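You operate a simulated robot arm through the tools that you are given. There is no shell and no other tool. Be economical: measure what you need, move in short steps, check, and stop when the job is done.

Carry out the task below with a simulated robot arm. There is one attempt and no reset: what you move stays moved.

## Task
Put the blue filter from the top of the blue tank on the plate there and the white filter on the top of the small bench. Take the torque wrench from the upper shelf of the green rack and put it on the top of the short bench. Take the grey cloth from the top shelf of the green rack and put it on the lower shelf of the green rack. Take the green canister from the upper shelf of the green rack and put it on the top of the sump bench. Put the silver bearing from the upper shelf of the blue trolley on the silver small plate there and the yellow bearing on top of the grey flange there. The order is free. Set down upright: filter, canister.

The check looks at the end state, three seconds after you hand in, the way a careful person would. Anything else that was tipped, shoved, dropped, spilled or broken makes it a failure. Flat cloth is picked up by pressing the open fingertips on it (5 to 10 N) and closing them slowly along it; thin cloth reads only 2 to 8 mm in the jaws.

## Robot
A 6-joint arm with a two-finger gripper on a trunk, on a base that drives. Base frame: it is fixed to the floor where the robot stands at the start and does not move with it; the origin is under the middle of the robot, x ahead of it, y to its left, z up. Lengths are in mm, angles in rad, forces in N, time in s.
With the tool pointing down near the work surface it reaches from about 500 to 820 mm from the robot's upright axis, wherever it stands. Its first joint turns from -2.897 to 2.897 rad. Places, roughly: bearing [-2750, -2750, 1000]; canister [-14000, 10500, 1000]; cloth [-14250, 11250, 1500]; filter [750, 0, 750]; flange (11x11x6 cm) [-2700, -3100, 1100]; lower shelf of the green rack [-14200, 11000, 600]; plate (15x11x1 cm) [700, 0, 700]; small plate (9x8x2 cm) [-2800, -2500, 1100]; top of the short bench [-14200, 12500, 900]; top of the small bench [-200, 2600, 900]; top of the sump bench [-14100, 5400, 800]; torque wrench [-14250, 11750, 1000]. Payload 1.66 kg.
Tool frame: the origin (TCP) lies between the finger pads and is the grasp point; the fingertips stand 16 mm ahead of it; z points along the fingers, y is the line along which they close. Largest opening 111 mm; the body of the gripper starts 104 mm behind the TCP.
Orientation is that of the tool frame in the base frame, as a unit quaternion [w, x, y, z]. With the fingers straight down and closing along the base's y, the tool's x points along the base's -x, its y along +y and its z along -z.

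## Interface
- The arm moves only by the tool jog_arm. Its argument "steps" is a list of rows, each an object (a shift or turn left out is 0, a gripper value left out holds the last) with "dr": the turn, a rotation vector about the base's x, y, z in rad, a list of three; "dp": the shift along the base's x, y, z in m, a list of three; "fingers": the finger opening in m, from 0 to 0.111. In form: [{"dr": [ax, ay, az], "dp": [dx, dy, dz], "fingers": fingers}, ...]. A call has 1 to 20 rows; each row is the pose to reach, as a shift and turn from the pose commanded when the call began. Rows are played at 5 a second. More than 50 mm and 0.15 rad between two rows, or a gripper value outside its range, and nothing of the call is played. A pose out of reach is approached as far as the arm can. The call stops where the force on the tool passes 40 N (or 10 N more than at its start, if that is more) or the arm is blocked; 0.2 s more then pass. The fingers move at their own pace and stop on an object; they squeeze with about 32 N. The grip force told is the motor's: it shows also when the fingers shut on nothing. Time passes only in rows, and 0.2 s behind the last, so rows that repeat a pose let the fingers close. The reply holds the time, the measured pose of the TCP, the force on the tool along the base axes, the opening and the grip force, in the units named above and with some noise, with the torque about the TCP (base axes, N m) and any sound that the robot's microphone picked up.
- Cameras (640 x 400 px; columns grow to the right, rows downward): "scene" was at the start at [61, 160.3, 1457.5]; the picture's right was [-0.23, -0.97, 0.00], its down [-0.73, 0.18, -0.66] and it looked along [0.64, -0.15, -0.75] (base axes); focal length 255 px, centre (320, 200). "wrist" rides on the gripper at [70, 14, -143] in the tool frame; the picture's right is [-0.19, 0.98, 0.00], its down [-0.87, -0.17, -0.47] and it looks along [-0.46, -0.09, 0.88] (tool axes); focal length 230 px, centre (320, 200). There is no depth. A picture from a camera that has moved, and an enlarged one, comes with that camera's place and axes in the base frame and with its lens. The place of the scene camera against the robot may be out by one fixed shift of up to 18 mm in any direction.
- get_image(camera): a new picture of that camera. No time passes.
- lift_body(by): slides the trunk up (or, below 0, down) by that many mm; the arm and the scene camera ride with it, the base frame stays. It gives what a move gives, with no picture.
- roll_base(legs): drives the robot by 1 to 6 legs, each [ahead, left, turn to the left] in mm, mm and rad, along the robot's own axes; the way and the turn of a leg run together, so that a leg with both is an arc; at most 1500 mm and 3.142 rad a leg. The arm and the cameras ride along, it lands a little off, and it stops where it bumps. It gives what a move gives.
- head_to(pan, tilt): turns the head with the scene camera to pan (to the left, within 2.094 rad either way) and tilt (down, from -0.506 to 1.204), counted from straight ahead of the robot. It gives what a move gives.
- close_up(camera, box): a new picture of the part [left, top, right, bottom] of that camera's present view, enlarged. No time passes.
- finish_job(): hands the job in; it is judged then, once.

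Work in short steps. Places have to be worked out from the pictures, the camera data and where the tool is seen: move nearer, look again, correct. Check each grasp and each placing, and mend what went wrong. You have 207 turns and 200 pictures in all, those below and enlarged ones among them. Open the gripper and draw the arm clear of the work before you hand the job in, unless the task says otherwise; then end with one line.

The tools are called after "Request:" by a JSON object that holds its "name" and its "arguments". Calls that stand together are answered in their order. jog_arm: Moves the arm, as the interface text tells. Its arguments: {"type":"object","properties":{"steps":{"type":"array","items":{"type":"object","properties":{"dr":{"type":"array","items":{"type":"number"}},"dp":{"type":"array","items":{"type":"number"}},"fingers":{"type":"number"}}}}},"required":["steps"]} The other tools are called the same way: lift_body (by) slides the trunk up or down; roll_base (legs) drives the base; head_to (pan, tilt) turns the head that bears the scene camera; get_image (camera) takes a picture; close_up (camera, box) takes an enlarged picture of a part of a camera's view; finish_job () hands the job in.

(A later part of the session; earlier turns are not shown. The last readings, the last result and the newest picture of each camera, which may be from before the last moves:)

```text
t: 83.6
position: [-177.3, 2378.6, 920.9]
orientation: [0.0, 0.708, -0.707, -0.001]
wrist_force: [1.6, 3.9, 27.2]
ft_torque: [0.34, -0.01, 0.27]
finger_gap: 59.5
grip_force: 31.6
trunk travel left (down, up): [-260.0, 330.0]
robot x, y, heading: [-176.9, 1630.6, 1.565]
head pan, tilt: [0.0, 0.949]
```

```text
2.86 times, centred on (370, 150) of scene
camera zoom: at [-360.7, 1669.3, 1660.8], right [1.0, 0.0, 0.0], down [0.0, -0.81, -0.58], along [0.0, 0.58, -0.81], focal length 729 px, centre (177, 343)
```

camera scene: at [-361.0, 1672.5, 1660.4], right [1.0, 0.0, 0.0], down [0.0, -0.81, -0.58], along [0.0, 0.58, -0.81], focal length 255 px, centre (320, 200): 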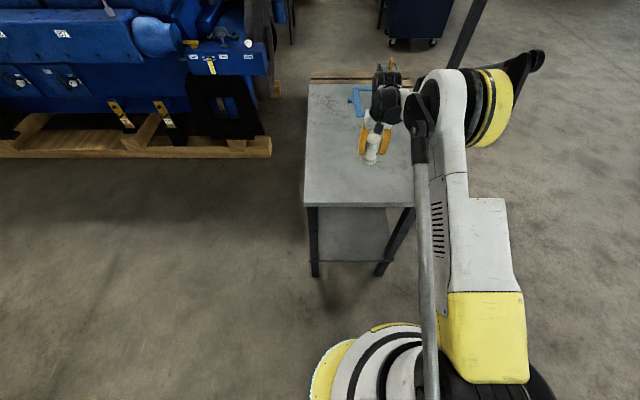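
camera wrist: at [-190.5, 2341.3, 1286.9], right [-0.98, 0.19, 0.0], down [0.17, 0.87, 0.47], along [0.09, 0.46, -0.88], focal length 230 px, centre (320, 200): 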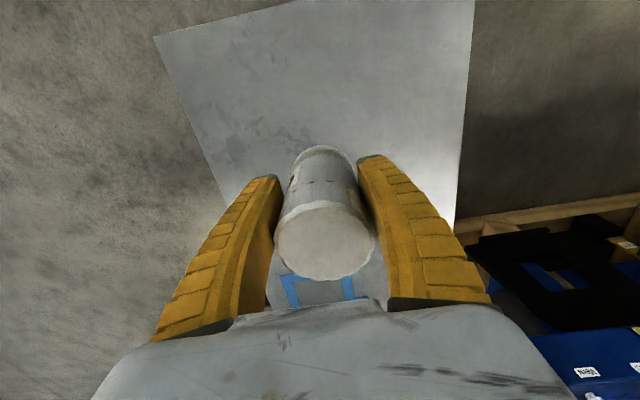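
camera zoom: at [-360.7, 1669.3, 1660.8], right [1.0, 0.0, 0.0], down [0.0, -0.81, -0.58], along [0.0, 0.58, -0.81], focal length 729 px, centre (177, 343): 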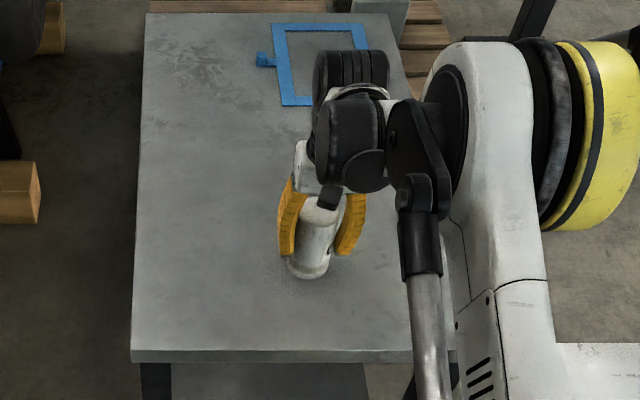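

That is contact (27 N, so the bench top is at z≈862). I'll ease up, open, rise and check.

Request:
{"name": "jog_arm", "arguments": {"steps": [{"dp": [0, 0, 0.002]}, {"dp": [0, 0, 0.002], "fingers": 0.1}, {"dp": [0, 0, 0.002], "fingers": 0.1}, {"dp": [0, 0, 0.04]}, {"dp": [0, 0, 0.08]}, {"dp": [0, 0, 0.12]}, {"dp": [0, 0, 0.16]}, {"dp": [0, 0, 0.2]}]}}

Request:
{"name": "get_image", "arguments": {"camera": "scene"}}

Request:
{"name": "get_image", "arguments": {"camera": "wrist"}}

```text
t: 85.4
position: [-178.3, 2378.8, 1117.6]
orientation: [0.0, -0.707, 0.707, 0.0]
wrist_force: [0.0, -0.5, -0.1]
ft_torque: [0.02, 0.01, 0.02]
finger_gap: 100.5
grip_force: 0.3
trunk travel left (down, up): [-260.0, 330.0]
robot x, y, heading: [-171.3, 1630.4, 1.572]
head pan, tilt: [0.0, 0.949]
```

```text
165 pictures are left
camera scene: at [-361.0, 1671.1, 1660.5], right [1.0, 0.0, 0.0], down [0.0, -0.81, -0.58], along [0.0, 0.58, -0.81], focal length 255 px, centre (320, 200)
```

scene: 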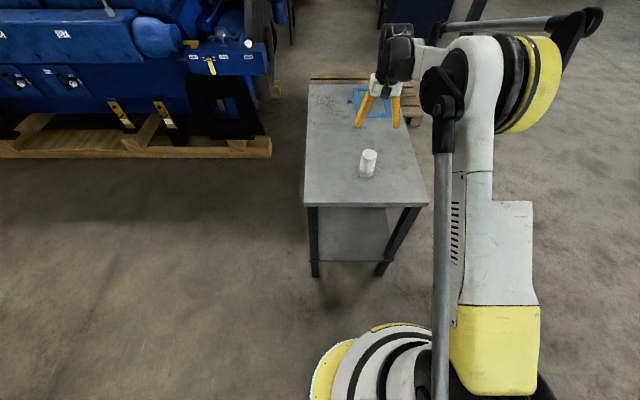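

```text
164 pictures are left
camera wrist: at [-191.5, 2309.9, 1260.8], right [-0.98, 0.19, 0.0], down [0.17, 0.87, 0.47], along [0.09, 0.46, -0.88], focal length 230 px, centre (320, 200)
```

wrist: 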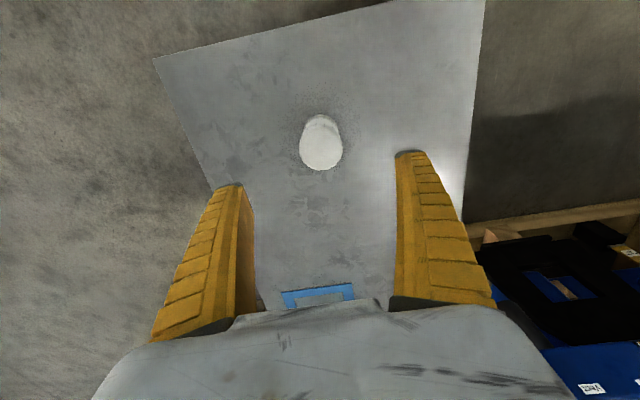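

The white filter stands upright on the small bench. I'll pull the arm in, back away, and turn toward the trolley at (-2750,-2750) to look.

Request:
{"name": "jog_arm", "arguments": {"steps": [{"dp": [0, -0.04, 0.02]}, {"dp": [0, -0.08, 0.04]}, {"dp": [0, -0.12, 0.06]}, {"dp": [0, -0.16, 0.08]}, {"dp": [0, -0.2, 0.1]}]}}

Request:
{"name": "roll_base", "arguments": {"legs": [[-900, 0, 0], [0, 0, 2.5]]}}

Request:
{"name": "head_to", "arguments": {"pan": 0.0, "tilt": 0.35}}

Request:
{"name": "get_image", "arguments": {"camera": "scene"}}

```text
t: 86.6
position: [-177.3, 2177.9, 1220.0]
orientation: [0.001, -0.707, 0.708, 0.001]
wrist_force: [1.0, -0.4, 0.3]
ft_torque: [0.06, -0.01, 0.02]
finger_gap: 100.5
grip_force: 0.9
trunk travel left (down, up): [-260.0, 330.0]
robot x, y, heading: [-175.8, 1627.9, 1.567]
head pan, tilt: [0.0, 0.949]
```

```text
t: 97.3
position: [-496.4, 280.1, 1219.4]
orientation: [0.0, 0.89, 0.456, 0.0]
wrist_force: [0.5, -0.8, 0.4]
ft_torque: [-0.04, 0.0, 0.04]
finger_gap: 100.2
grip_force: 0.7
trunk travel left (down, up): [-260.0, 330.0]
robot x, y, heading: [-178.3, 728.2, -2.198]
head pan, tilt: [0.0, 0.949]
```

```text
t: 98.3
position: [-495.9, 280.1, 1219.9]
orientation: [0.001, 0.891, 0.455, 0.0]
wrist_force: [0.7, 0.8, -0.1]
ft_torque: [-0.01, 0.0, -0.01]
finger_gap: 100.5
grip_force: 0.7
trunk travel left (down, up): [-260.0, 330.0]
robot x, y, heading: [-177.4, 727.9, -2.194]
head pan, tilt: [0.0, 0.351]
```

```text
163 pictures are left
camera scene: at [-59.3, 544.5, 1711.6], right [-0.81, 0.59, 0.0], down [0.2, 0.28, -0.94], along [-0.55, -0.76, -0.34], focal length 255 px, centre (320, 200)
```

scene: 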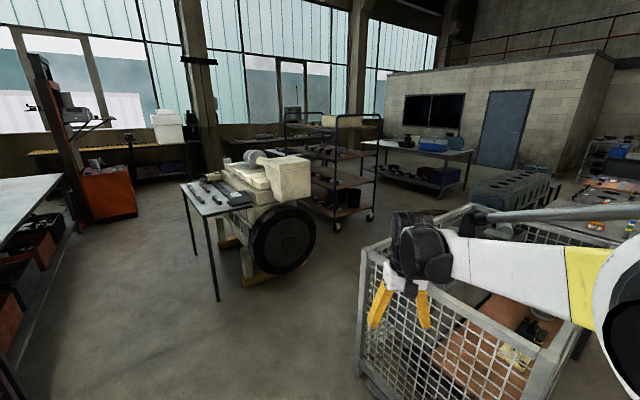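

A shelf trolley stands near image centre, toward (-2700,-2700). I'll enlarge it and the route.

Request:
{"name": "close_up", "arguments": {"camera": "scene", "box": [240, 90, 420, 250]}}

Request:
{"name": "head_to", "arguments": {"pan": -0.3, "tilt": 0.7}}

Request:
{"name": "get_image", "arguments": {"camera": "scene"}}

```text
2.50 times, centred on (330, 170) of scene
camera zoom: at [-59.3, 544.5, 1711.6], right [-0.81, 0.59, 0.0], down [0.2, 0.28, -0.94], along [-0.55, -0.76, -0.34], focal length 638 px, centre (295, 275)
```

zoom: 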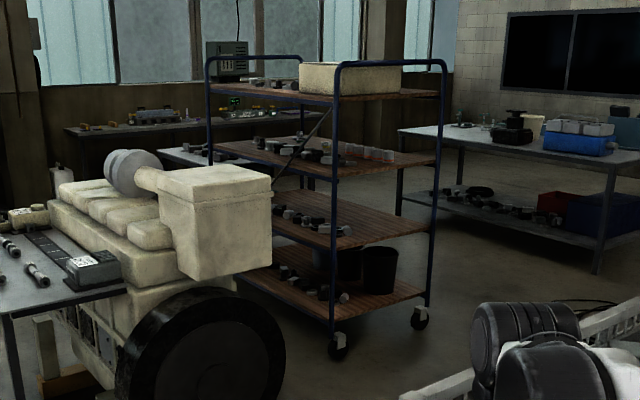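

```text
t: 99.1
position: [-496.1, 282.0, 1219.3]
orientation: [0.0, 0.891, 0.455, 0.001]
wrist_force: [-0.7, -0.1, 0.6]
ft_torque: [0.0, 0.03, 0.0]
finger_gap: 100.6
grip_force: 0.7
trunk travel left (down, up): [-260.0, 330.0]
robot x, y, heading: [-177.6, 722.3, -2.2]
head pan, tilt: [-0.3, 0.7]
```

```text
161 pictures are left
camera scene: at [-72.6, 568.9, 1680.3], right [-0.6, 0.8, 0.0], down [0.51, 0.39, -0.77], along [-0.61, -0.46, -0.64], focal length 255 px, centre (320, 200)
```

scene: 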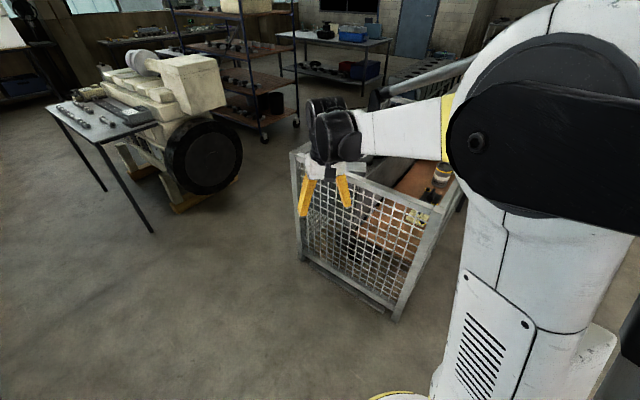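

The trolley has shelves near z≈670, 1050 and 1450, and its near end is at about y=-2075. I'll take the passage between the mesh cage and the cream engine, driving with the arm high and retracted.

Request:
{"name": "roll_base", "arguments": {"legs": [[0, 0, 0.627], [1500, 0, 0]]}}

Request:
{"name": "head_to", "arguments": {"pan": -1.2, "tilt": 0.5}}

Request:
{"name": "get_image", "arguments": {"camera": "scene"}}

```text
t: 108.2
position: [-198.7, -1311.1, 1219.1]
orientation: [0.001, 0.712, 0.702, 0.0]
wrist_force: [0.0, -0.1, -0.6]
ft_torque: [-0.04, 0.02, 0.01]
finger_gap: 100.7
grip_force: 0.4
trunk travel left (down, up): [-260.0, 330.0]
robot x, y, heading: [-190.7, -761.4, -1.583]
head pan, tilt: [-0.3, 0.7]
```

```text
t: 109.4
position: [-200.4, -1310.8, 1219.1]
orientation: [0.0, 0.712, 0.702, 0.001]
wrist_force: [0.8, 1.0, -1.0]
ft_torque: [0.0, -0.01, -0.01]
finger_gap: 100.5
grip_force: 0.6
trunk travel left (down, up): [-260.0, 330.0]
robot x, y, heading: [-197.5, -763.1, -1.585]
head pan, tilt: [-1.201, 0.499]
```

```text
160 pictures are left
camera scene: at [-82.9, -788.2, 1697.9], right [-0.35, 0.94, 0.0], down [0.45, 0.17, -0.88], along [-0.82, -0.31, -0.48], focal length 255 px, centre (320, 200)
```

scene: 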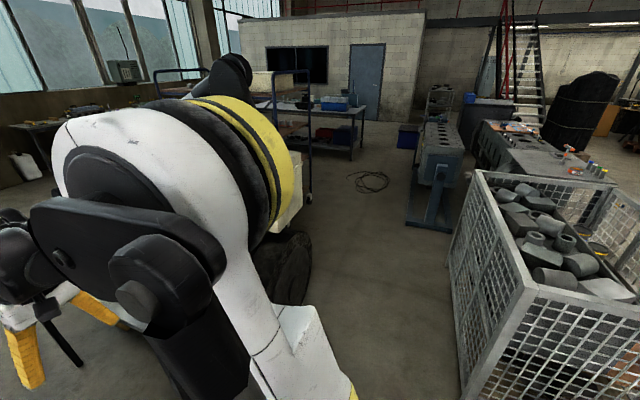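

The passage is clear: the engine is at y<-1500 and the cage at y>-250. I'll turn to face -x and go west.

Request:
{"name": "roll_base", "arguments": {"legs": [[0, 0, -1.556], [1300, 80, 0]]}}

Request:
{"name": "head_to", "arguments": {"pan": 0.7, "tilt": 0.4}}

Request:
{"name": "get_image", "arguments": {"camera": "scene"}}

```text
t: 119.8
position: [-2047.5, -754.3, 1218.8]
orientation: [0.0, 1.0, -0.023, 0.0]
wrist_force: [-0.3, 0.3, -0.7]
ft_torque: [-0.04, 0.0, -0.01]
finger_gap: 100.5
grip_force: 0.2
trunk travel left (down, up): [-260.0, 330.0]
robot x, y, heading: [-1498.3, -777.6, 3.096]
head pan, tilt: [-1.201, 0.499]
```

```text
t: 121.7
position: [-2047.3, -754.2, 1217.6]
orientation: [0.0, 1.0, -0.023, 0.001]
wrist_force: [-0.1, -1.0, -0.5]
ft_torque: [0.01, 0.0, 0.0]
finger_gap: 100.6
grip_force: 0.1
trunk travel left (down, up): [-260.0, 330.0]
robot x, y, heading: [-1494.9, -776.5, 3.096]
head pan, tilt: [0.7, 0.4]
```

```text
159 pictures are left
camera scene: at [-1555.5, -1036.9, 1707.1], right [-0.61, 0.79, 0.0], down [0.31, 0.24, -0.92], along [-0.73, -0.56, -0.39], focal length 255 px, centre (320, 200)
```

scene: 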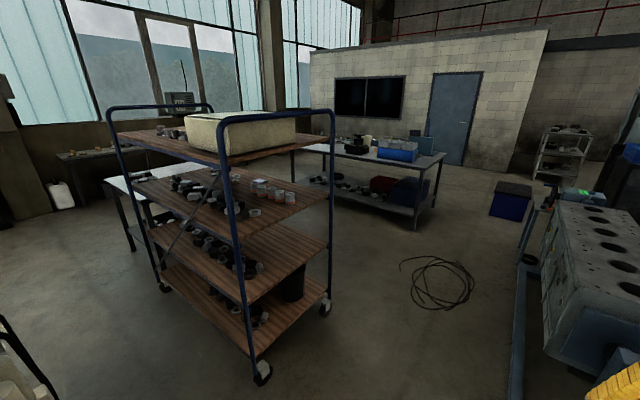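

Now the trolley is in view; I'll enlarge it to find the bearings, the small plate and the flange.

Request:
{"name": "close_up", "arguments": {"camera": "scene", "box": [100, 120, 340, 270]}}

```text
2.67 times, centred on (220, 195) of scene
camera zoom: at [-1555.5, -1036.9, 1707.1], right [-0.61, 0.79, 0.0], down [0.31, 0.24, -0.92], along [-0.73, -0.56, -0.39], focal length 681 px, centre (587, 213)
```

zoom: 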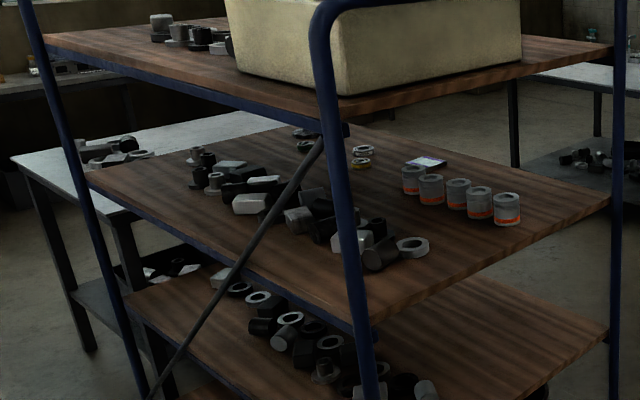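

The items are on the second shelf (z≈1050): small plate at about (-2787,-2573), bearings at about (-2708,-2778), flange at about (-2692,-3052), all near the west edge. I'll move on to see the west side, since there's a cable coil on the floor to avoid.

Request:
{"name": "roll_base", "arguments": {"legs": [[500, 0, 0.046], [500, 350, 0]]}}

Request:
{"name": "head_to", "arguments": {"pan": 0.4, "tilt": 0.6}}

Request:
{"name": "get_image", "arguments": {"camera": "scene"}}

```text
t: 127.7
position: [-3051.2, -1098.4, 1219.8]
orientation: [0.0, 1.0, -0.007, 0.0]
wrist_force: [-0.9, 0.0, -0.8]
ft_torque: [0.03, -0.03, 0.01]
finger_gap: 100.4
grip_force: 0.3
trunk travel left (down, up): [-260.0, 330.0]
robot x, y, heading: [-2500.1, -1104.1, 3.128]
head pan, tilt: [0.7, 0.4]
```

```text
t: 128.4
position: [-3050.4, -1097.9, 1219.2]
orientation: [0.001, 1.0, -0.008, 0.0]
wrist_force: [0.0, 0.4, 0.9]
ft_torque: [-0.02, 0.03, 0.01]
finger_gap: 100.6
grip_force: 0.6
trunk travel left (down, up): [-260.0, 330.0]
robot x, y, heading: [-2504.8, -1104.6, 3.128]
head pan, tilt: [0.4, 0.6]
```

```text
157 pictures are left
camera scene: at [-2561.6, -1340.1, 1688.9], right [-0.38, 0.93, 0.0], down [0.52, 0.21, -0.83], along [-0.76, -0.31, -0.56], focal length 255 px, centre (320, 200)
```

scene: 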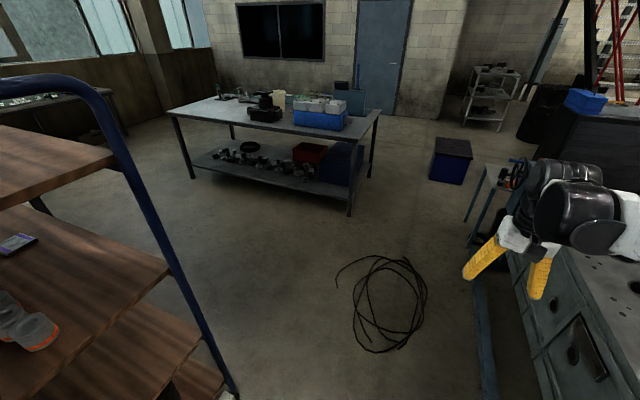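

The coil spans about (-3440..-4000, -1030..-1700) and the trolley's NW post is at (-2880,-1980), which leaves an 814 mm gap. I'll strafe diagonally through its middle with the arm facing west, down to (-3600,-2760).

Request:
{"name": "roll_base", "arguments": {"legs": [[242, 78, 0.014], [775, 925, 0], [80, 650, 0]]}}

Request:
{"name": "head_to", "arguments": {"pan": 1.57, "tilt": 0.5}}

Request:
{"name": "get_image", "arguments": {"camera": "scene"}}

```text
t: 139.2
position: [-4147.0, -2746.8, 1218.8]
orientation: [0.001, 1.0, -0.012, -0.001]
wrist_force: [-0.9, -0.5, -0.3]
ft_torque: [0.01, -0.01, 0.0]
finger_gap: 100.9
grip_force: 0.4
trunk travel left (down, up): [-260.0, 330.0]
robot x, y, heading: [-3597.6, -2758.8, 3.118]
head pan, tilt: [0.4, 0.6]
```

```text
t: 140.6
position: [-4148.2, -2747.0, 1220.1]
orientation: [0.0, 1.0, -0.011, 0.0]
wrist_force: [-0.4, -0.6, 0.2]
ft_torque: [-0.02, 0.02, -0.02]
finger_gap: 100.6
grip_force: 0.3
trunk travel left (down, up): [-260.0, 330.0]
robot x, y, heading: [-3601.5, -2757.7, 3.118]
head pan, tilt: [1.571, 0.499]
```

```text
156 pictures are left
camera scene: at [-3580.3, -3051.0, 1697.9], right [-1.0, 0.02, 0.0], down [0.01, 0.48, -0.88], along [-0.02, -0.88, -0.48], focal length 255 px, centre (320, 200)
```

scene: 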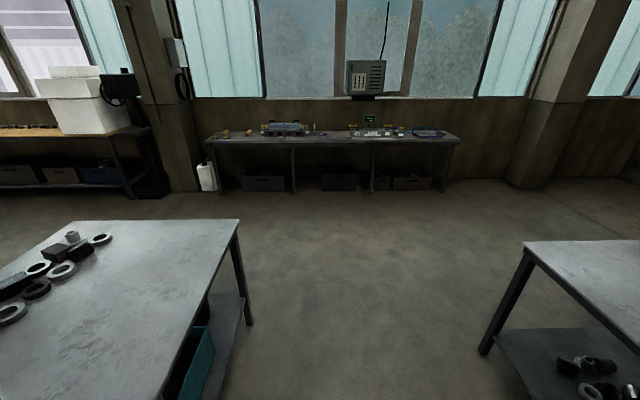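

There is room to turn in place. I'll turn to face the trolley (heading ~0) and look with the head.

Request:
{"name": "roll_base", "arguments": {"legs": [[0, 0, 3.14]]}}

Request:
{"name": "head_to", "arguments": {"pan": 0.0, "tilt": 0.6}}

Request:
{"name": "get_image", "arguments": {"camera": "scene"}}

Request:
{"name": "get_image", "arguments": {"camera": "wrist"}}

```text
t: 148.3
position: [-3050.1, -2783.7, 1219.7]
orientation: [0.0, 0.024, 1.0, 0.0]
wrist_force: [-0.7, -0.1, 0.3]
ft_torque: [-0.03, -0.01, -0.02]
finger_gap: 100.6
grip_force: 0.3
trunk travel left (down, up): [-260.0, 330.0]
robot x, y, heading: [-3599.7, -2757.5, -0.047]
head pan, tilt: [1.571, 0.499]
```

```text
t: 149.9
position: [-3051.6, -2783.3, 1218.7]
orientation: [0.0, 0.024, 1.0, 0.001]
wrist_force: [-0.2, 0.2, 0.2]
ft_torque: [0.02, -0.04, 0.0]
finger_gap: 100.8
grip_force: 0.2
trunk travel left (down, up): [-260.0, 330.0]
robot x, y, heading: [-3602.6, -2758.8, -0.053]
head pan, tilt: [0.0, 0.6]
```

```text
155 pictures are left
camera scene: at [-3516.1, -2583.1, 1688.9], right [-0.05, -1.0, 0.0], down [-0.56, 0.03, -0.83], along [0.82, -0.04, -0.56], focal length 255 px, centre (320, 200)
```

scene: 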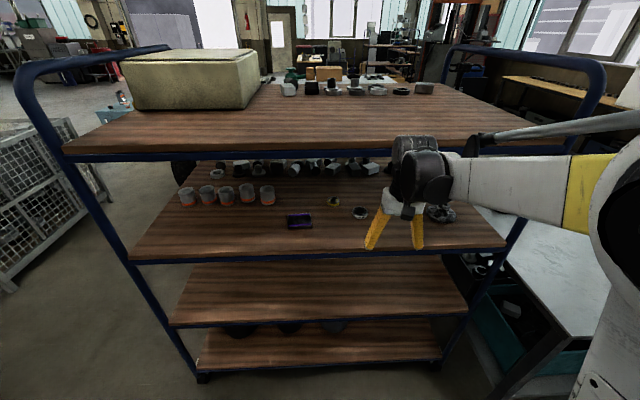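

```text
154 pictures are left
camera wrist: at [-3119.7, -2766.5, 1362.4], right [0.24, 0.97, 0.0], down [0.86, -0.21, 0.47], along [0.46, -0.11, -0.88], focal length 230 px, centre (320, 200)
```

wrist: 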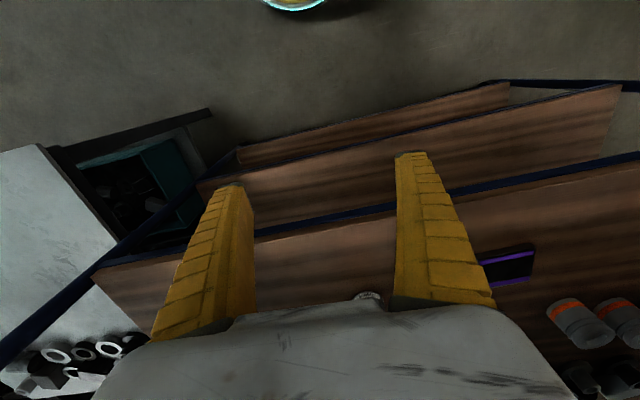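

I'll enlarge the shelf to find the plate, bearings and flange.

Request:
{"name": "close_up", "arguments": {"camera": "scene", "box": [260, 150, 480, 270]}}

```text
2.91 times, centred on (370, 210) of scene
camera zoom: at [-3516.1, -2583.1, 1688.9], right [-0.05, -1.0, 0.0], down [-0.56, 0.03, -0.83], along [0.82, -0.04, -0.56], focal length 742 px, centre (174, 171)
```

zoom: 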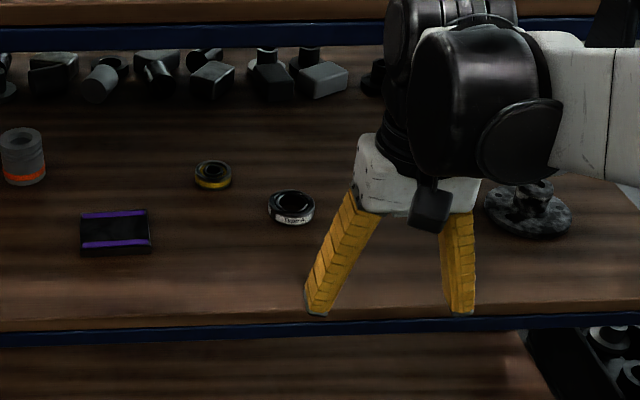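

Positions: small plate (-2738,-2541), yellow bearing (-2620,-2683), silver bearing (-2708,-2786), flange (-2730,-3112), shelf z≈1055, front edge x≈-2925. A top shelf hangs above, so I'll tilt the tool 0.7 rad toward +x and straighten the heading.

Request:
{"name": "roll_base", "arguments": {"legs": [[0, 0, 0.05]]}}

Request:
{"name": "jog_arm", "arguments": {"steps": [{"dr": [0, -0.14, 0], "dp": [0, 0, 0]}, {"dr": [0, -0.28, 0]}, {"dr": [0, -0.42, 0]}, {"dr": [0, -0.56, 0]}, {"dr": [0, -0.7, 0], "fingers": 0.111}]}}

Request:
{"name": "get_image", "arguments": {"camera": "scene"}}

Request:
{"name": "get_image", "arguments": {"camera": "wrist"}}

```text
t: 150.8
position: [-3051.1, -2755.6, 1219.9]
orientation: [-0.001, 0.0, 1.0, -0.001]
wrist_force: [0.4, 0.1, 0.7]
ft_torque: [0.0, 0.01, 0.03]
finger_gap: 100.2
grip_force: 0.4
trunk travel left (down, up): [-260.0, 330.0]
robot x, y, heading: [-3598.4, -2757.1, -0.0]
head pan, tilt: [0.0, 0.6]
```

```text
t: 151.9
position: [-3051.1, -2756.3, 1219.8]
orientation: [0.345, 0.0, 0.939, -0.001]
wrist_force: [-0.1, -0.3, 1.0]
ft_torque: [0.0, -0.06, 0.02]
finger_gap: 111.0
grip_force: 0.1
trunk travel left (down, up): [-260.0, 330.0]
robot x, y, heading: [-3598.1, -2760.5, 0.003]
head pan, tilt: [0.0, 0.6]
```

```text
152 pictures are left
camera scene: at [-3525.9, -2579.6, 1688.9], right [0.0, -1.0, 0.0], down [-0.56, 0.0, -0.83], along [0.83, 0.0, -0.56], focal length 255 px, centre (320, 200)
```

scene: 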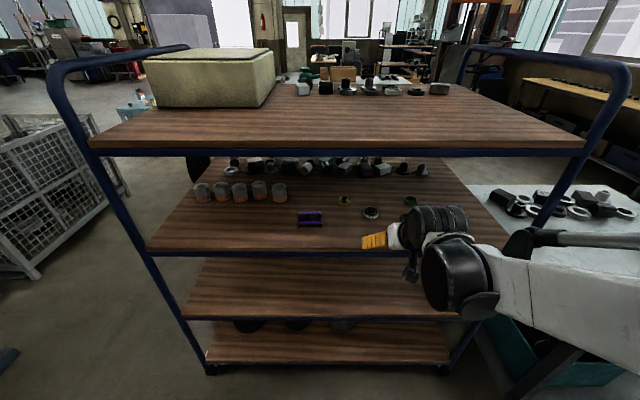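

```text
151 pictures are left
camera wrist: at [-3196.1, -2742.5, 1284.0], right [0.14, 0.98, 0.12], down [0.36, -0.17, 0.92], along [0.92, -0.09, -0.37], focal length 230 px, centre (320, 200)
```

wrist: 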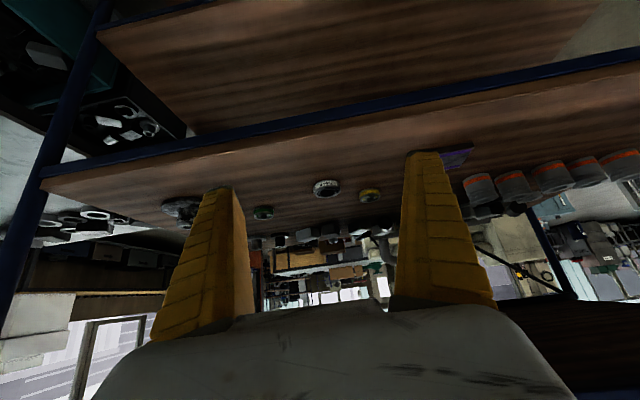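

A third, greenish ring sits between the silver bearing and the flange. I'll lower the trunk 100 mm so the hand fits between the shelves, then drive 270 mm ahead.

Request:
{"name": "lift_body", "arguments": {"by": -100}}

Request:
{"name": "roll_base", "arguments": {"legs": [[200, 0, 0]]}}

Request:
{"name": "get_image", "arguments": {"camera": "scene"}}

Request:
{"name": "get_image", "arguments": {"camera": "wrist"}}

```text
t: 153.3
position: [-3050.8, -2756.2, 1119.9]
orientation: [0.343, 0.0, 0.939, 0.0]
wrist_force: [0.1, 0.2, -0.2]
ft_torque: [-0.01, -0.02, 0.0]
finger_gap: 111.1
grip_force: 0.1
trunk travel left (down, up): [-160.0, 430.0]
robot x, y, heading: [-3599.4, -2761.4, 0.0]
head pan, tilt: [0.0, 0.6]
```

```text
t: 154.9
position: [-2850.6, -2755.4, 1119.8]
orientation: [0.342, 0.0, 0.94, -0.001]
wrist_force: [0.7, 0.9, -0.1]
ft_torque: [0.03, 0.01, -0.01]
finger_gap: 111.0
grip_force: 0.1
trunk travel left (down, up): [-160.0, 430.0]
robot x, y, heading: [-3400.7, -2758.2, 0.003]
head pan, tilt: [0.0, 0.6]
```

```text
150 pictures are left
camera scene: at [-3326.0, -2579.4, 1588.8], right [0.0, -1.0, 0.0], down [-0.57, 0.0, -0.82], along [0.82, 0.0, -0.57], focal length 255 px, centre (320, 200)
```

scene: 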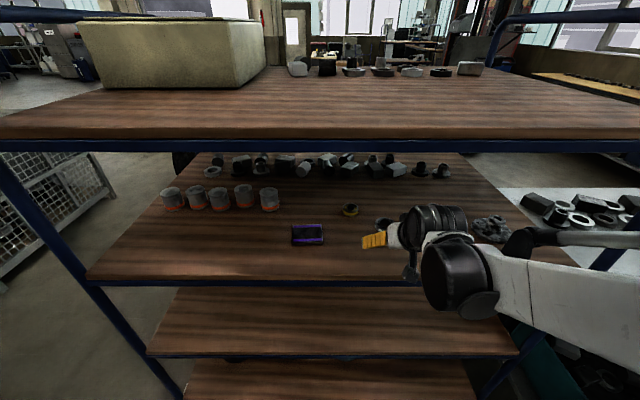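

```text
149 pictures are left
camera wrist: at [-2996.3, -2742.2, 1183.8], right [0.14, 0.98, 0.12], down [0.36, -0.17, 0.92], along [0.92, -0.09, -0.38], focal length 230 px, centre (320, 200)
```

wrist: 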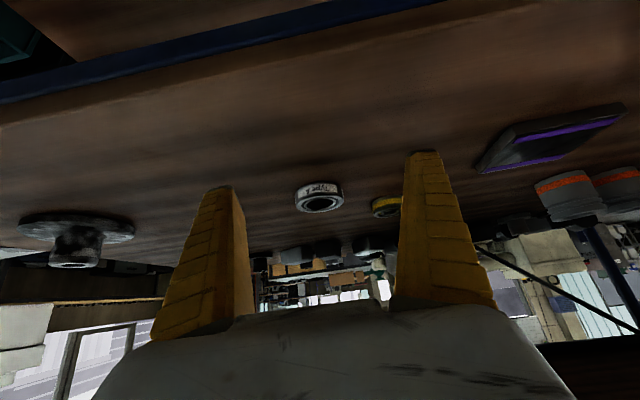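

The silver bearing is straight ahead. I'll move lower and nearer for a better fix.

Request:
{"name": "jog_arm", "arguments": {"steps": [{"dp": [0.02, -0.008, -0.015]}, {"dp": [0.03, -0.015, -0.028]}, {"dp": [0.03, -0.015, -0.028]}]}}

Request:
{"name": "get_image", "arguments": {"camera": "wrist"}}

Request:
{"name": "close_up", "arguments": {"camera": "scene", "box": [280, 180, 520, 300]}}

```text
t: 155.7
position: [-2820.7, -2770.9, 1092.5]
orientation: [0.343, 0.0, 0.939, 0.0]
wrist_force: [-0.1, -0.7, 0.4]
ft_torque: [0.01, 0.02, -0.02]
finger_gap: 110.9
grip_force: 0.1
trunk travel left (down, up): [-160.0, 430.0]
robot x, y, heading: [-3399.8, -2757.6, 0.0]
head pan, tilt: [0.0, 0.6]
```

```text
148 pictures are left
camera wrist: at [-2966.4, -2757.9, 1156.9], right [0.14, 0.98, 0.12], down [0.36, -0.17, 0.92], along [0.92, -0.09, -0.38], focal length 230 px, centre (320, 200)
```

wrist: 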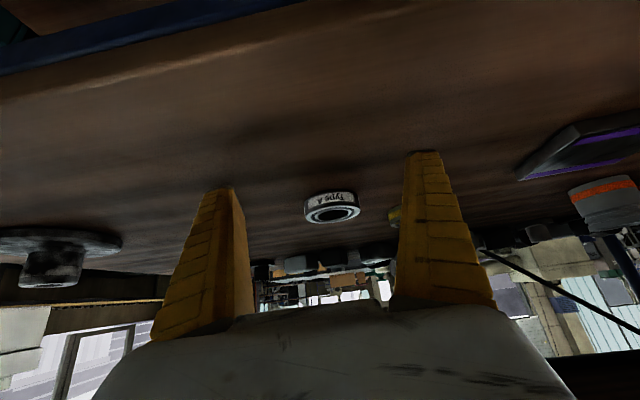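

```text
2.67 times, centred on (400, 240) of scene
camera zoom: at [-3327.1, -2579.3, 1588.9], right [0.0, -1.0, 0.0], down [-0.56, 0.0, -0.83], along [0.83, 0.0, -0.56], focal length 681 px, centre (107, 93)
```

zoom: 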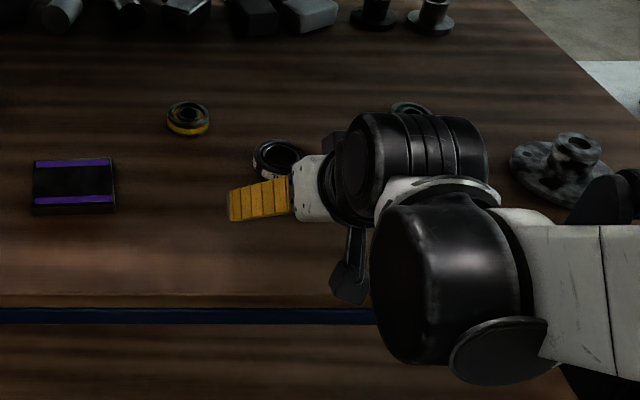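

Triangulating two wrist views puts the silver bearing at (-2713,-2770), top z≈1072. I'll move the open fingers around it and go down to z≈1079.

Request:
{"name": "jog_arm", "arguments": {"steps": [{"dp": [0.04, 0.001, 0.003]}, {"dp": [0.08, 0.001, 0.003]}, {"dp": [0.107, 0.001, 0.003]}, {"dp": [0.107, 0.001, -0.008]}, {"dp": [0.107, 0.001, -0.0135]}]}}

Request:
{"name": "get_image", "arguments": {"camera": "wrist"}}

Request:
{"name": "close_up", "arguments": {"camera": "scene", "box": [280, 180, 520, 300]}}

```text
t: 156.9
position: [-2712.6, -2770.6, 1078.8]
orientation: [0.343, -0.001, 0.939, 0.001]
wrist_force: [-0.6, -0.1, -0.2]
ft_torque: [-0.01, -0.03, -0.01]
finger_gap: 111.1
grip_force: 0.0
trunk travel left (down, up): [-160.0, 430.0]
robot x, y, heading: [-3397.0, -2758.8, 0.004]
head pan, tilt: [0.0, 0.6]
```

```text
146 pictures are left
camera wrist: at [-2858.0, -2757.4, 1142.5], right [0.14, 0.98, 0.12], down [0.36, -0.17, 0.92], along [0.92, -0.09, -0.38], focal length 230 px, centre (320, 200)
```

wrist: 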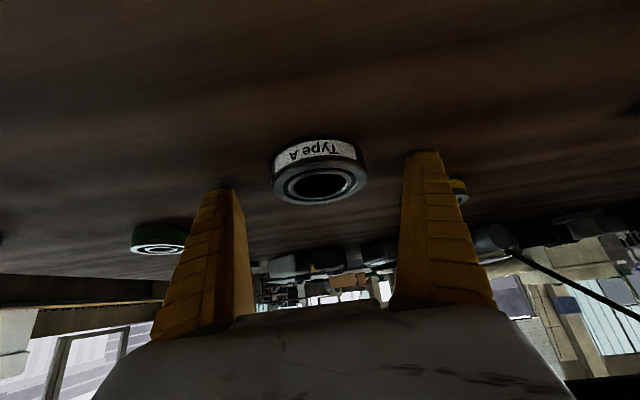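

```text
2.67 times, centred on (400, 240) of scene
camera zoom: at [-3326.9, -2579.3, 1588.9], right [0.0, -1.0, 0.0], down [-0.56, 0.0, -0.83], along [0.83, 0.0, -0.56], focal length 681 px, centre (107, 93)
```

zoom: 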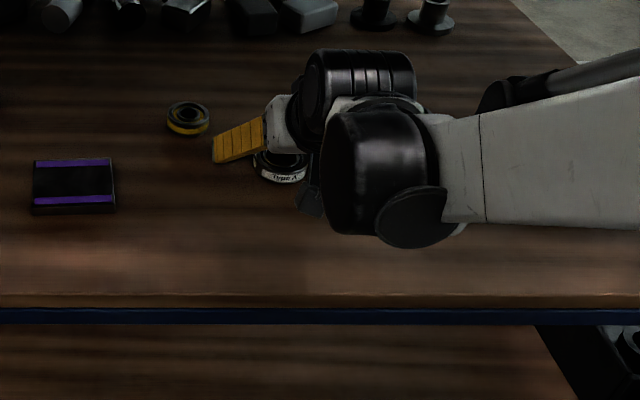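

The fingers straddle the bearing with no shelf contact. I'll nudge back 3 mm, down 2 mm, and close.

Request:
{"name": "jog_arm", "arguments": {"steps": [{"dp": [-0.003, 0, -0.002]}, {"dp": [-0.003, 0, -0.002], "fingers": 0.075}, {"dp": [-0.003, 0, -0.002], "fingers": 0.04}, {"dp": [-0.003, 0, -0.002], "fingers": 0.04}, {"dp": [-0.003, 0, -0.002], "fingers": 0.04}]}}

Request:
{"name": "get_image", "arguments": {"camera": "wrist"}}

```text
t: 158.1
position: [-2716.9, -2770.2, 1078.1]
orientation: [0.345, -0.002, 0.939, 0.0]
wrist_force: [-3.7, 4.6, 32.9]
ft_torque: [-0.17, -0.04, 0.03]
finger_gap: 50.3
grip_force: 31.7
trunk travel left (down, up): [-160.0, 430.0]
robot x, y, heading: [-3400.6, -2758.0, -0.0]
head pan, tilt: [0.0, 0.6]
```

```text
144 pictures are left
camera wrist: at [-2864.0, -2756.1, 1142.4], right [0.14, 0.98, 0.12], down [0.35, -0.17, 0.92], along [0.92, -0.09, -0.37], focal length 230 px, centre (320, 200)
```

wrist: 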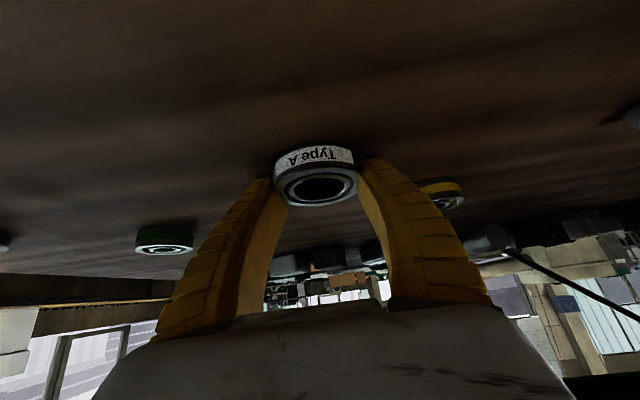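

It is gripped (50 mm), with the finger corners resting on the shelf. I'll lift 45 mm and check.

Request:
{"name": "jog_arm", "arguments": {"steps": [{"dp": [0, 0, 0.01]}, {"dp": [0, 0, 0.025]}, {"dp": [0, 0, 0.045]}]}}

Request:
{"name": "get_image", "arguments": {"camera": "wrist"}}

Request:
{"name": "close_up", "arguments": {"camera": "scene", "box": [280, 180, 440, 280]}}

```text
t: 158.9
position: [-2718.6, -2770.1, 1119.7]
orientation: [0.342, -0.001, 0.94, -0.001]
wrist_force: [0.4, 0.5, -2.6]
ft_torque: [-0.01, 0.01, -0.02]
finger_gap: 50.0
grip_force: 31.7
trunk travel left (down, up): [-160.0, 430.0]
robot x, y, heading: [-3399.7, -2757.7, -0.0]
head pan, tilt: [0.0, 0.6]
```

```text
143 pictures are left
camera wrist: at [-2863.6, -2755.9, 1185.0], right [0.14, 0.98, 0.12], down [0.36, -0.17, 0.92], along [0.92, -0.09, -0.38], focal length 230 px, centre (320, 200)
```

wrist: 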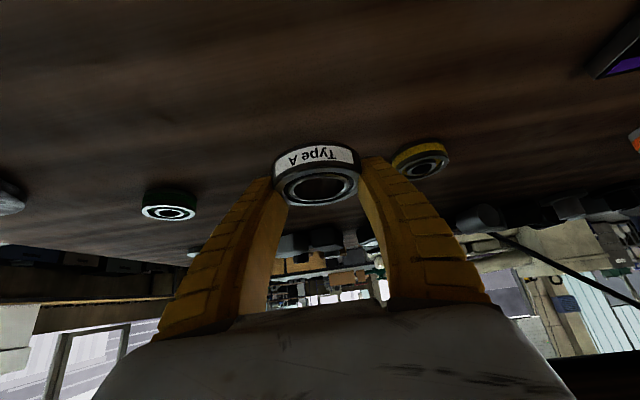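

```text
4.00 times, centred on (360, 230) of scene
camera zoom: at [-3327.3, -2579.3, 1588.9], right [0.0, -1.0, 0.0], down [-0.56, 0.0, -0.83], along [0.83, 0.0, -0.56], focal length 1021 px, centre (160, 80)
```

zoom: 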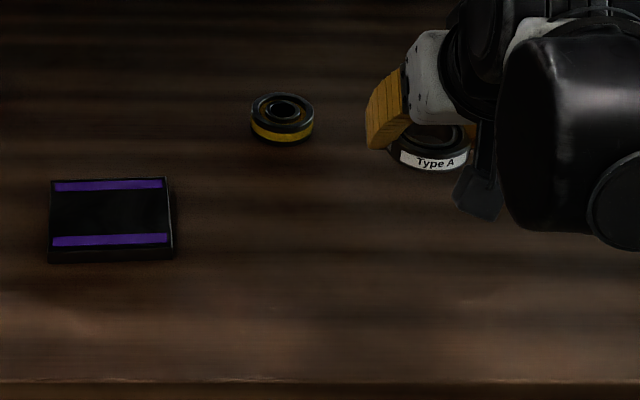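

The bearing is held level; its centre is about 9 mm behind the TCP. With the scene camera's offset corrected, the plate centre is at about (-2757,-2530), so I'll slide over it at a safe height and check with the wrist camera.

Request:
{"name": "jog_arm", "arguments": {"steps": [{"dp": [-0.01, 0.045, 0.01]}, {"dp": [-0.02, 0.09, 0.01]}, {"dp": [-0.03, 0.135, 0.01]}, {"dp": [-0.03, 0.18, 0.01]}, {"dp": [-0.06, 0.2, 0.01]}]}}

Request:
{"name": "get_image", "arguments": {"camera": "wrist"}}

Request:
{"name": "close_up", "arguments": {"camera": "scene", "box": [250, 180, 410, 280]}}

```text
t: 160.1
position: [-2778.3, -2570.9, 1131.0]
orientation: [0.343, 0.0, 0.939, 0.0]
wrist_force: [0.0, 0.0, -0.9]
ft_torque: [0.0, -0.02, 0.02]
finger_gap: 50.2
grip_force: 32.0
trunk travel left (down, up): [-160.0, 430.0]
robot x, y, heading: [-3399.5, -2757.7, -0.002]
head pan, tilt: [0.0, 0.6]
```

```text
141 pictures are left
camera wrist: at [-2923.8, -2557.4, 1194.7], right [0.14, 0.98, 0.12], down [0.36, -0.17, 0.92], along [0.92, -0.09, -0.38], focal length 230 px, centre (320, 200)
```

wrist: 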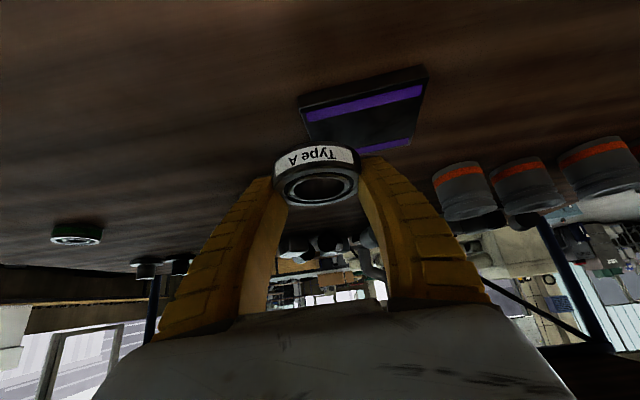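

```text
4.00 times, centred on (330, 230) of scene
camera zoom: at [-3327.5, -2579.3, 1588.9], right [0.0, -1.0, 0.0], down [-0.56, 0.0, -0.83], along [0.83, 0.0, -0.56], focal length 1021 px, centre (280, 80)
```

zoom: 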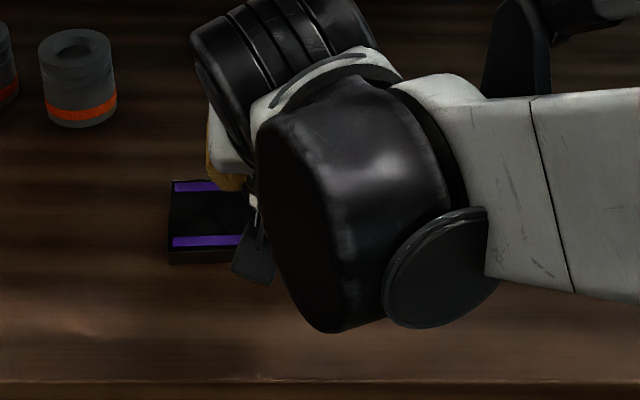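

The plate centre is confirmed at (-2761,-2529). I'll centre the ring over it and descend until contact, expected near z≈1098.

Request:
{"name": "jog_arm", "arguments": {"steps": [{"dp": [0.013, 0.021, 0]}, {"dp": [0.026, 0.042, 0]}, {"dp": [0.026, 0.042, -0.015]}, {"dp": [0.026, 0.042, -0.025]}, {"dp": [0.026, 0.042, -0.028]}, {"dp": [0.026, 0.042, -0.03]}]}}

Request:
{"name": "get_image", "arguments": {"camera": "wrist"}}

```text
t: 161.5
position: [-2752.7, -2529.0, 1100.9]
orientation: [0.343, -0.001, 0.939, 0.0]
wrist_force: [0.1, 0.0, -1.2]
ft_torque: [0.01, 0.02, 0.0]
finger_gap: 50.4
grip_force: 31.5
trunk travel left (down, up): [-160.0, 430.0]
robot x, y, heading: [-3402.0, -2758.3, 0.0]
head pan, tilt: [0.0, 0.6]
```

```text
139 pictures are left
camera wrist: at [-2897.7, -2515.0, 1165.2], right [0.14, 0.98, 0.12], down [0.36, -0.17, 0.92], along [0.92, -0.09, -0.38], focal length 230 px, centre (320, 200)
```

wrist: 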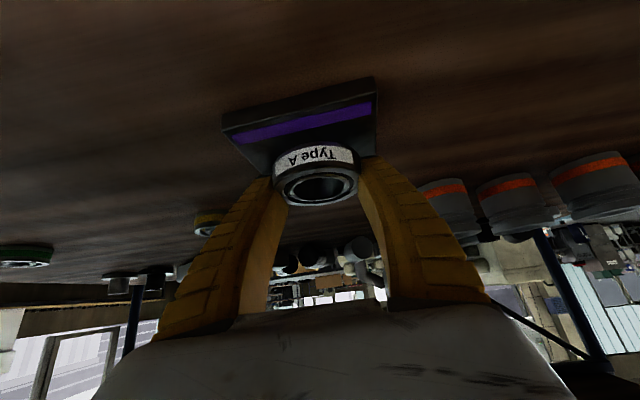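

It is aligned, so I'll creep down to touch.

Request:
{"name": "jog_arm", "arguments": {"steps": [{"dp": [0, 0, -0.001]}, {"dp": [0, 0, -0.002]}, {"dp": [0, 0, -0.003]}, {"dp": [0, 0, -0.004]}, {"dp": [0, 0, -0.004]}]}}

```text
t: 162.7
position: [-2751.5, -2527.7, 1097.0]
orientation: [0.343, -0.001, 0.939, 0.0]
wrist_force: [1.0, 0.1, -1.8]
ft_torque: [0.0, -0.01, -0.03]
finger_gap: 50.3
grip_force: 32.2
trunk travel left (down, up): [-160.0, 430.0]
robot x, y, heading: [-3402.8, -2755.5, 0.003]
head pan, tilt: [0.0, 0.6]
```

Request:
{"name": "jog_arm", "arguments": {"steps": [{"dp": [0, 0, -0.001]}, {"dp": [0, 0, -0.002]}, {"dp": [0, 0, -0.003]}, {"dp": [0, 0, -0.004]}, {"dp": [0, 0, -0.004]}]}}

```text
t: 163.9
position: [-2752.5, -2527.5, 1093.1]
orientation: [0.342, -0.001, 0.94, 0.0]
wrist_force: [-0.8, 0.0, -1.6]
ft_torque: [-0.05, -0.02, 0.01]
finger_gap: 50.3
grip_force: 31.8
trunk travel left (down, up): [-160.0, 430.0]
robot x, y, heading: [-3401.2, -2758.0, 0.009]
head pan, tilt: [0.0, 0.6]
```

Request:
{"name": "jog_arm", "arguments": {"steps": [{"dp": [0, 0, -0.001]}, {"dp": [0, 0, -0.002]}, {"dp": [0, 0, -0.003]}, {"dp": [0, 0, -0.004]}, {"dp": [0, 0, -0.004]}]}}

Request:
{"name": "get_image", "arguments": {"camera": "wrist"}}

```text
t: 165.1
position: [-2752.2, -2527.1, 1091.6]
orientation: [0.346, -0.001, 0.938, 0.001]
wrist_force: [-3.0, -0.4, 18.9]
ft_torque: [-0.1, 0.02, -0.09]
finger_gap: 50.1
grip_force: 32.6
trunk travel left (down, up): [-160.0, 430.0]
robot x, y, heading: [-3403.3, -2758.4, -0.006]
head pan, tilt: [0.0, 0.6]
stopped in row 5: the force on the tool passed its limit at 42 N (the readings are from after the stop); the commanded pose is now the measured one
```

```text
138 pictures are left
camera wrist: at [-2897.6, -2514.2, 1155.0], right [0.14, 0.98, 0.12], down [0.35, -0.17, 0.92], along [0.93, -0.09, -0.37], focal length 230 px, centre (320, 200)
```

wrist: 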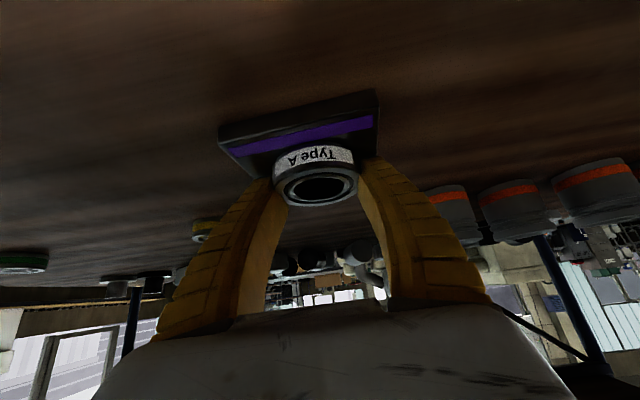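

That is contact. I'll open and rise straight up.

Request:
{"name": "jog_arm", "arguments": {"steps": [{"dp": [0, 0, 0.001], "fingers": 0.06}, {"dp": [0, 0, 0.001], "fingers": 0.08}, {"dp": [0, 0, 0.001]}, {"dp": [0, 0, 0.02]}, {"dp": [-0.02, 0, 0.04]}, {"dp": [-0.05, -0.02, 0.045]}, {"dp": [-0.07, -0.06, 0.045]}]}}

Request:
{"name": "get_image", "arguments": {"camera": "wrist"}}

Request:
{"name": "close_up", "arguments": {"camera": "scene", "box": [250, 180, 480, 280]}}

```text
t: 166.7
position: [-2822.7, -2589.4, 1135.4]
orientation: [0.345, -0.002, 0.938, 0.001]
wrist_force: [0.1, -0.7, -0.1]
ft_torque: [-0.02, -0.02, -0.01]
finger_gap: 81.7
grip_force: 1.0
trunk travel left (down, up): [-160.0, 430.0]
robot x, y, heading: [-3401.4, -2759.5, 0.001]
head pan, tilt: [0.0, 0.6]
```

```text
137 pictures are left
camera wrist: at [-2969.1, -2576.2, 1198.8], right [0.14, 0.98, 0.12], down [0.35, -0.17, 0.92], along [0.92, -0.09, -0.37], focal length 230 px, centre (320, 200)
```

wrist: 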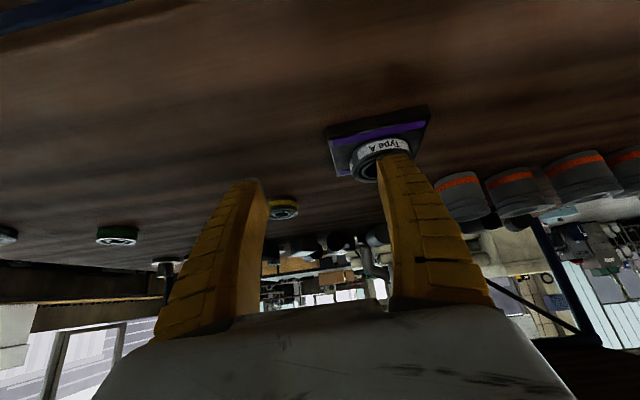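

```text
2.78 times, centred on (365, 230) of scene
camera zoom: at [-3327.4, -2580.0, 1589.0], right [0.0, -1.0, 0.0], down [-0.56, 0.0, -0.83], along [0.83, 0.0, -0.56], focal length 710 px, centre (195, 116)
```

zoom: 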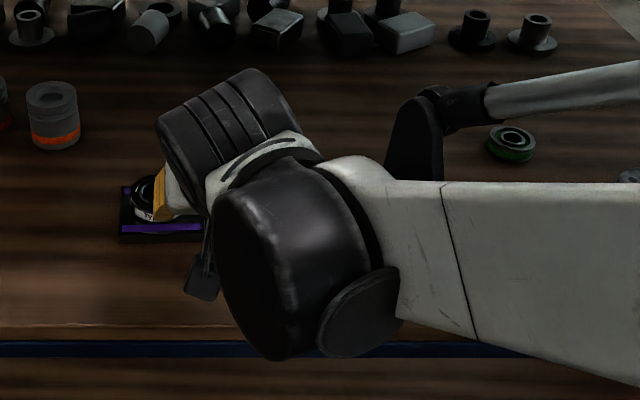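

The silver bearing is on the plate. The yellow bearing is at about (-2640,-2666); I'll open fully and line up in front of it.

Request:
{"name": "jog_arm", "arguments": {"steps": [{"dp": [0.0, -0.045, 0], "fingers": 0.111}, {"dp": [0.02, -0.077, 0]}, {"dp": [0.05, -0.077, -0.02]}, {"dp": [0.09, -0.077, -0.03]}, {"dp": [0.1, -0.077, -0.04]}]}}

Request:
{"name": "get_image", "arguments": {"camera": "wrist"}}

Request:
{"name": "close_up", "arguments": {"camera": "scene", "box": [250, 130, 480, 280]}}

```text
t: 167.9
position: [-2721.9, -2665.1, 1093.6]
orientation: [0.344, -0.001, 0.939, 0.0]
wrist_force: [-0.4, -0.4, -0.3]
ft_torque: [0.02, -0.01, 0.0]
finger_gap: 111.1
grip_force: 0.0
trunk travel left (down, up): [-160.0, 430.0]
robot x, y, heading: [-3399.9, -2757.8, -0.002]
head pan, tilt: [0.0, 0.6]
```

```text
135 pictures are left
camera wrist: at [-2867.1, -2651.4, 1157.2], right [0.14, 0.98, 0.12], down [0.35, -0.17, 0.92], along [0.92, -0.09, -0.37], focal length 230 px, centre (320, 200)
```

wrist: 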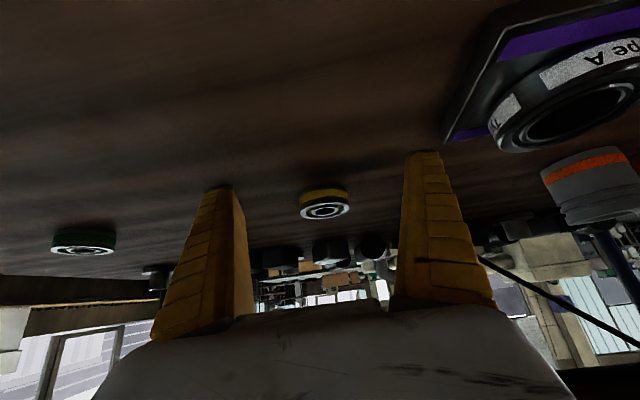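

```text
2.67 times, centred on (365, 205) of scene
camera zoom: at [-3326.5, -2579.2, 1588.8], right [0.0, -1.0, 0.0], down [-0.57, 0.0, -0.82], along [0.82, 0.0, -0.57], focal length 681 px, centre (200, 187)
```

zoom: 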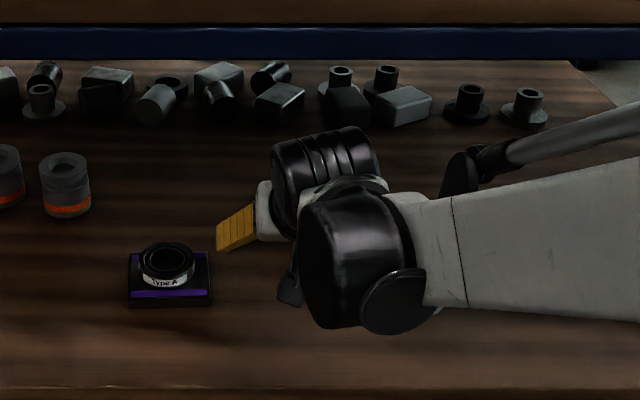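

The silver bearing sits well on its plate. The yellow one is at (-2632,-2671), top z≈1074. I'll advance and lower around it.

Request:
{"name": "jog_arm", "arguments": {"steps": [{"dp": [0.04, -0.006, 0.002]}, {"dp": [0.08, -0.006, 0.002]}, {"dp": [0.09, -0.006, -0.005]}, {"dp": [0.09, -0.006, -0.013]}]}}

Request:
{"name": "get_image", "arguments": {"camera": "wrist"}}

```text
t: 168.9
position: [-2631.2, -2671.0, 1082.3]
orientation: [0.344, -0.001, 0.939, 0.001]
wrist_force: [-0.4, 0.5, 0.2]
ft_torque: [-0.02, -0.02, 0.02]
finger_gap: 111.0
grip_force: 0.0
trunk travel left (down, up): [-160.0, 430.0]
robot x, y, heading: [-3403.3, -2758.8, 0.002]
head pan, tilt: [0.0, 0.6]
```

```text
133 pictures are left
camera wrist: at [-2776.1, -2657.4, 1146.4], right [0.14, 0.98, 0.12], down [0.35, -0.17, 0.92], along [0.92, -0.09, -0.37], focal length 230 px, centre (320, 200)
```

wrist: 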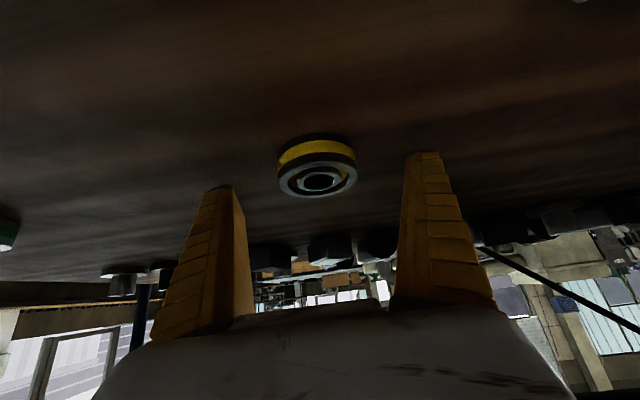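

The ring's centre is about 8 mm behind the TCP. I'll shift back 7 mm, lower 3 mm and close.

Request:
{"name": "jog_arm", "arguments": {"steps": [{"dp": [-0.007, 0, -0.003]}, {"dp": [-0.007, 0, -0.003], "fingers": 0.075}, {"dp": [-0.007, 0, -0.003], "fingers": 0.035}, {"dp": [-0.007, 0, -0.003], "fingers": 0.035}, {"dp": [-0.007, 0, -0.003], "fingers": 0.035}]}}

Request:
{"name": "get_image", "arguments": {"camera": "wrist"}}

```text
t: 170.1
position: [-2638.0, -2670.2, 1078.2]
orientation: [0.345, -0.001, 0.939, 0.0]
wrist_force: [0.9, 0.4, 0.5]
ft_torque: [0.05, -0.05, 0.01]
finger_gap: 48.1
grip_force: 32.1
trunk travel left (down, up): [-160.0, 430.0]
robot x, y, heading: [-3398.1, -2757.2, 0.003]
head pan, tilt: [0.0, 0.6]
```

```text
132 pictures are left
camera wrist: at [-2783.5, -2656.3, 1143.5], right [0.14, 0.98, 0.12], down [0.35, -0.17, 0.92], along [0.92, -0.09, -0.37], focal length 230 px, centre (320, 200)
```

wrist: 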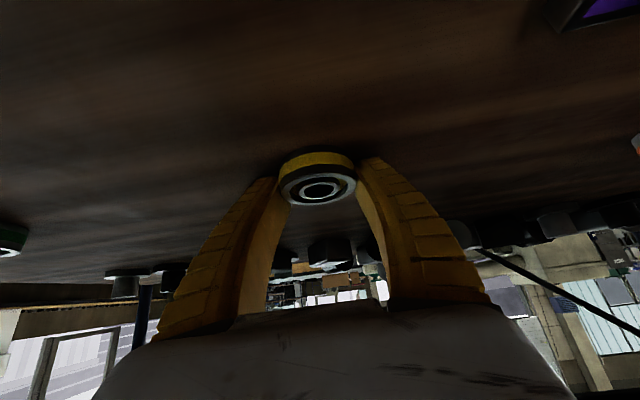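

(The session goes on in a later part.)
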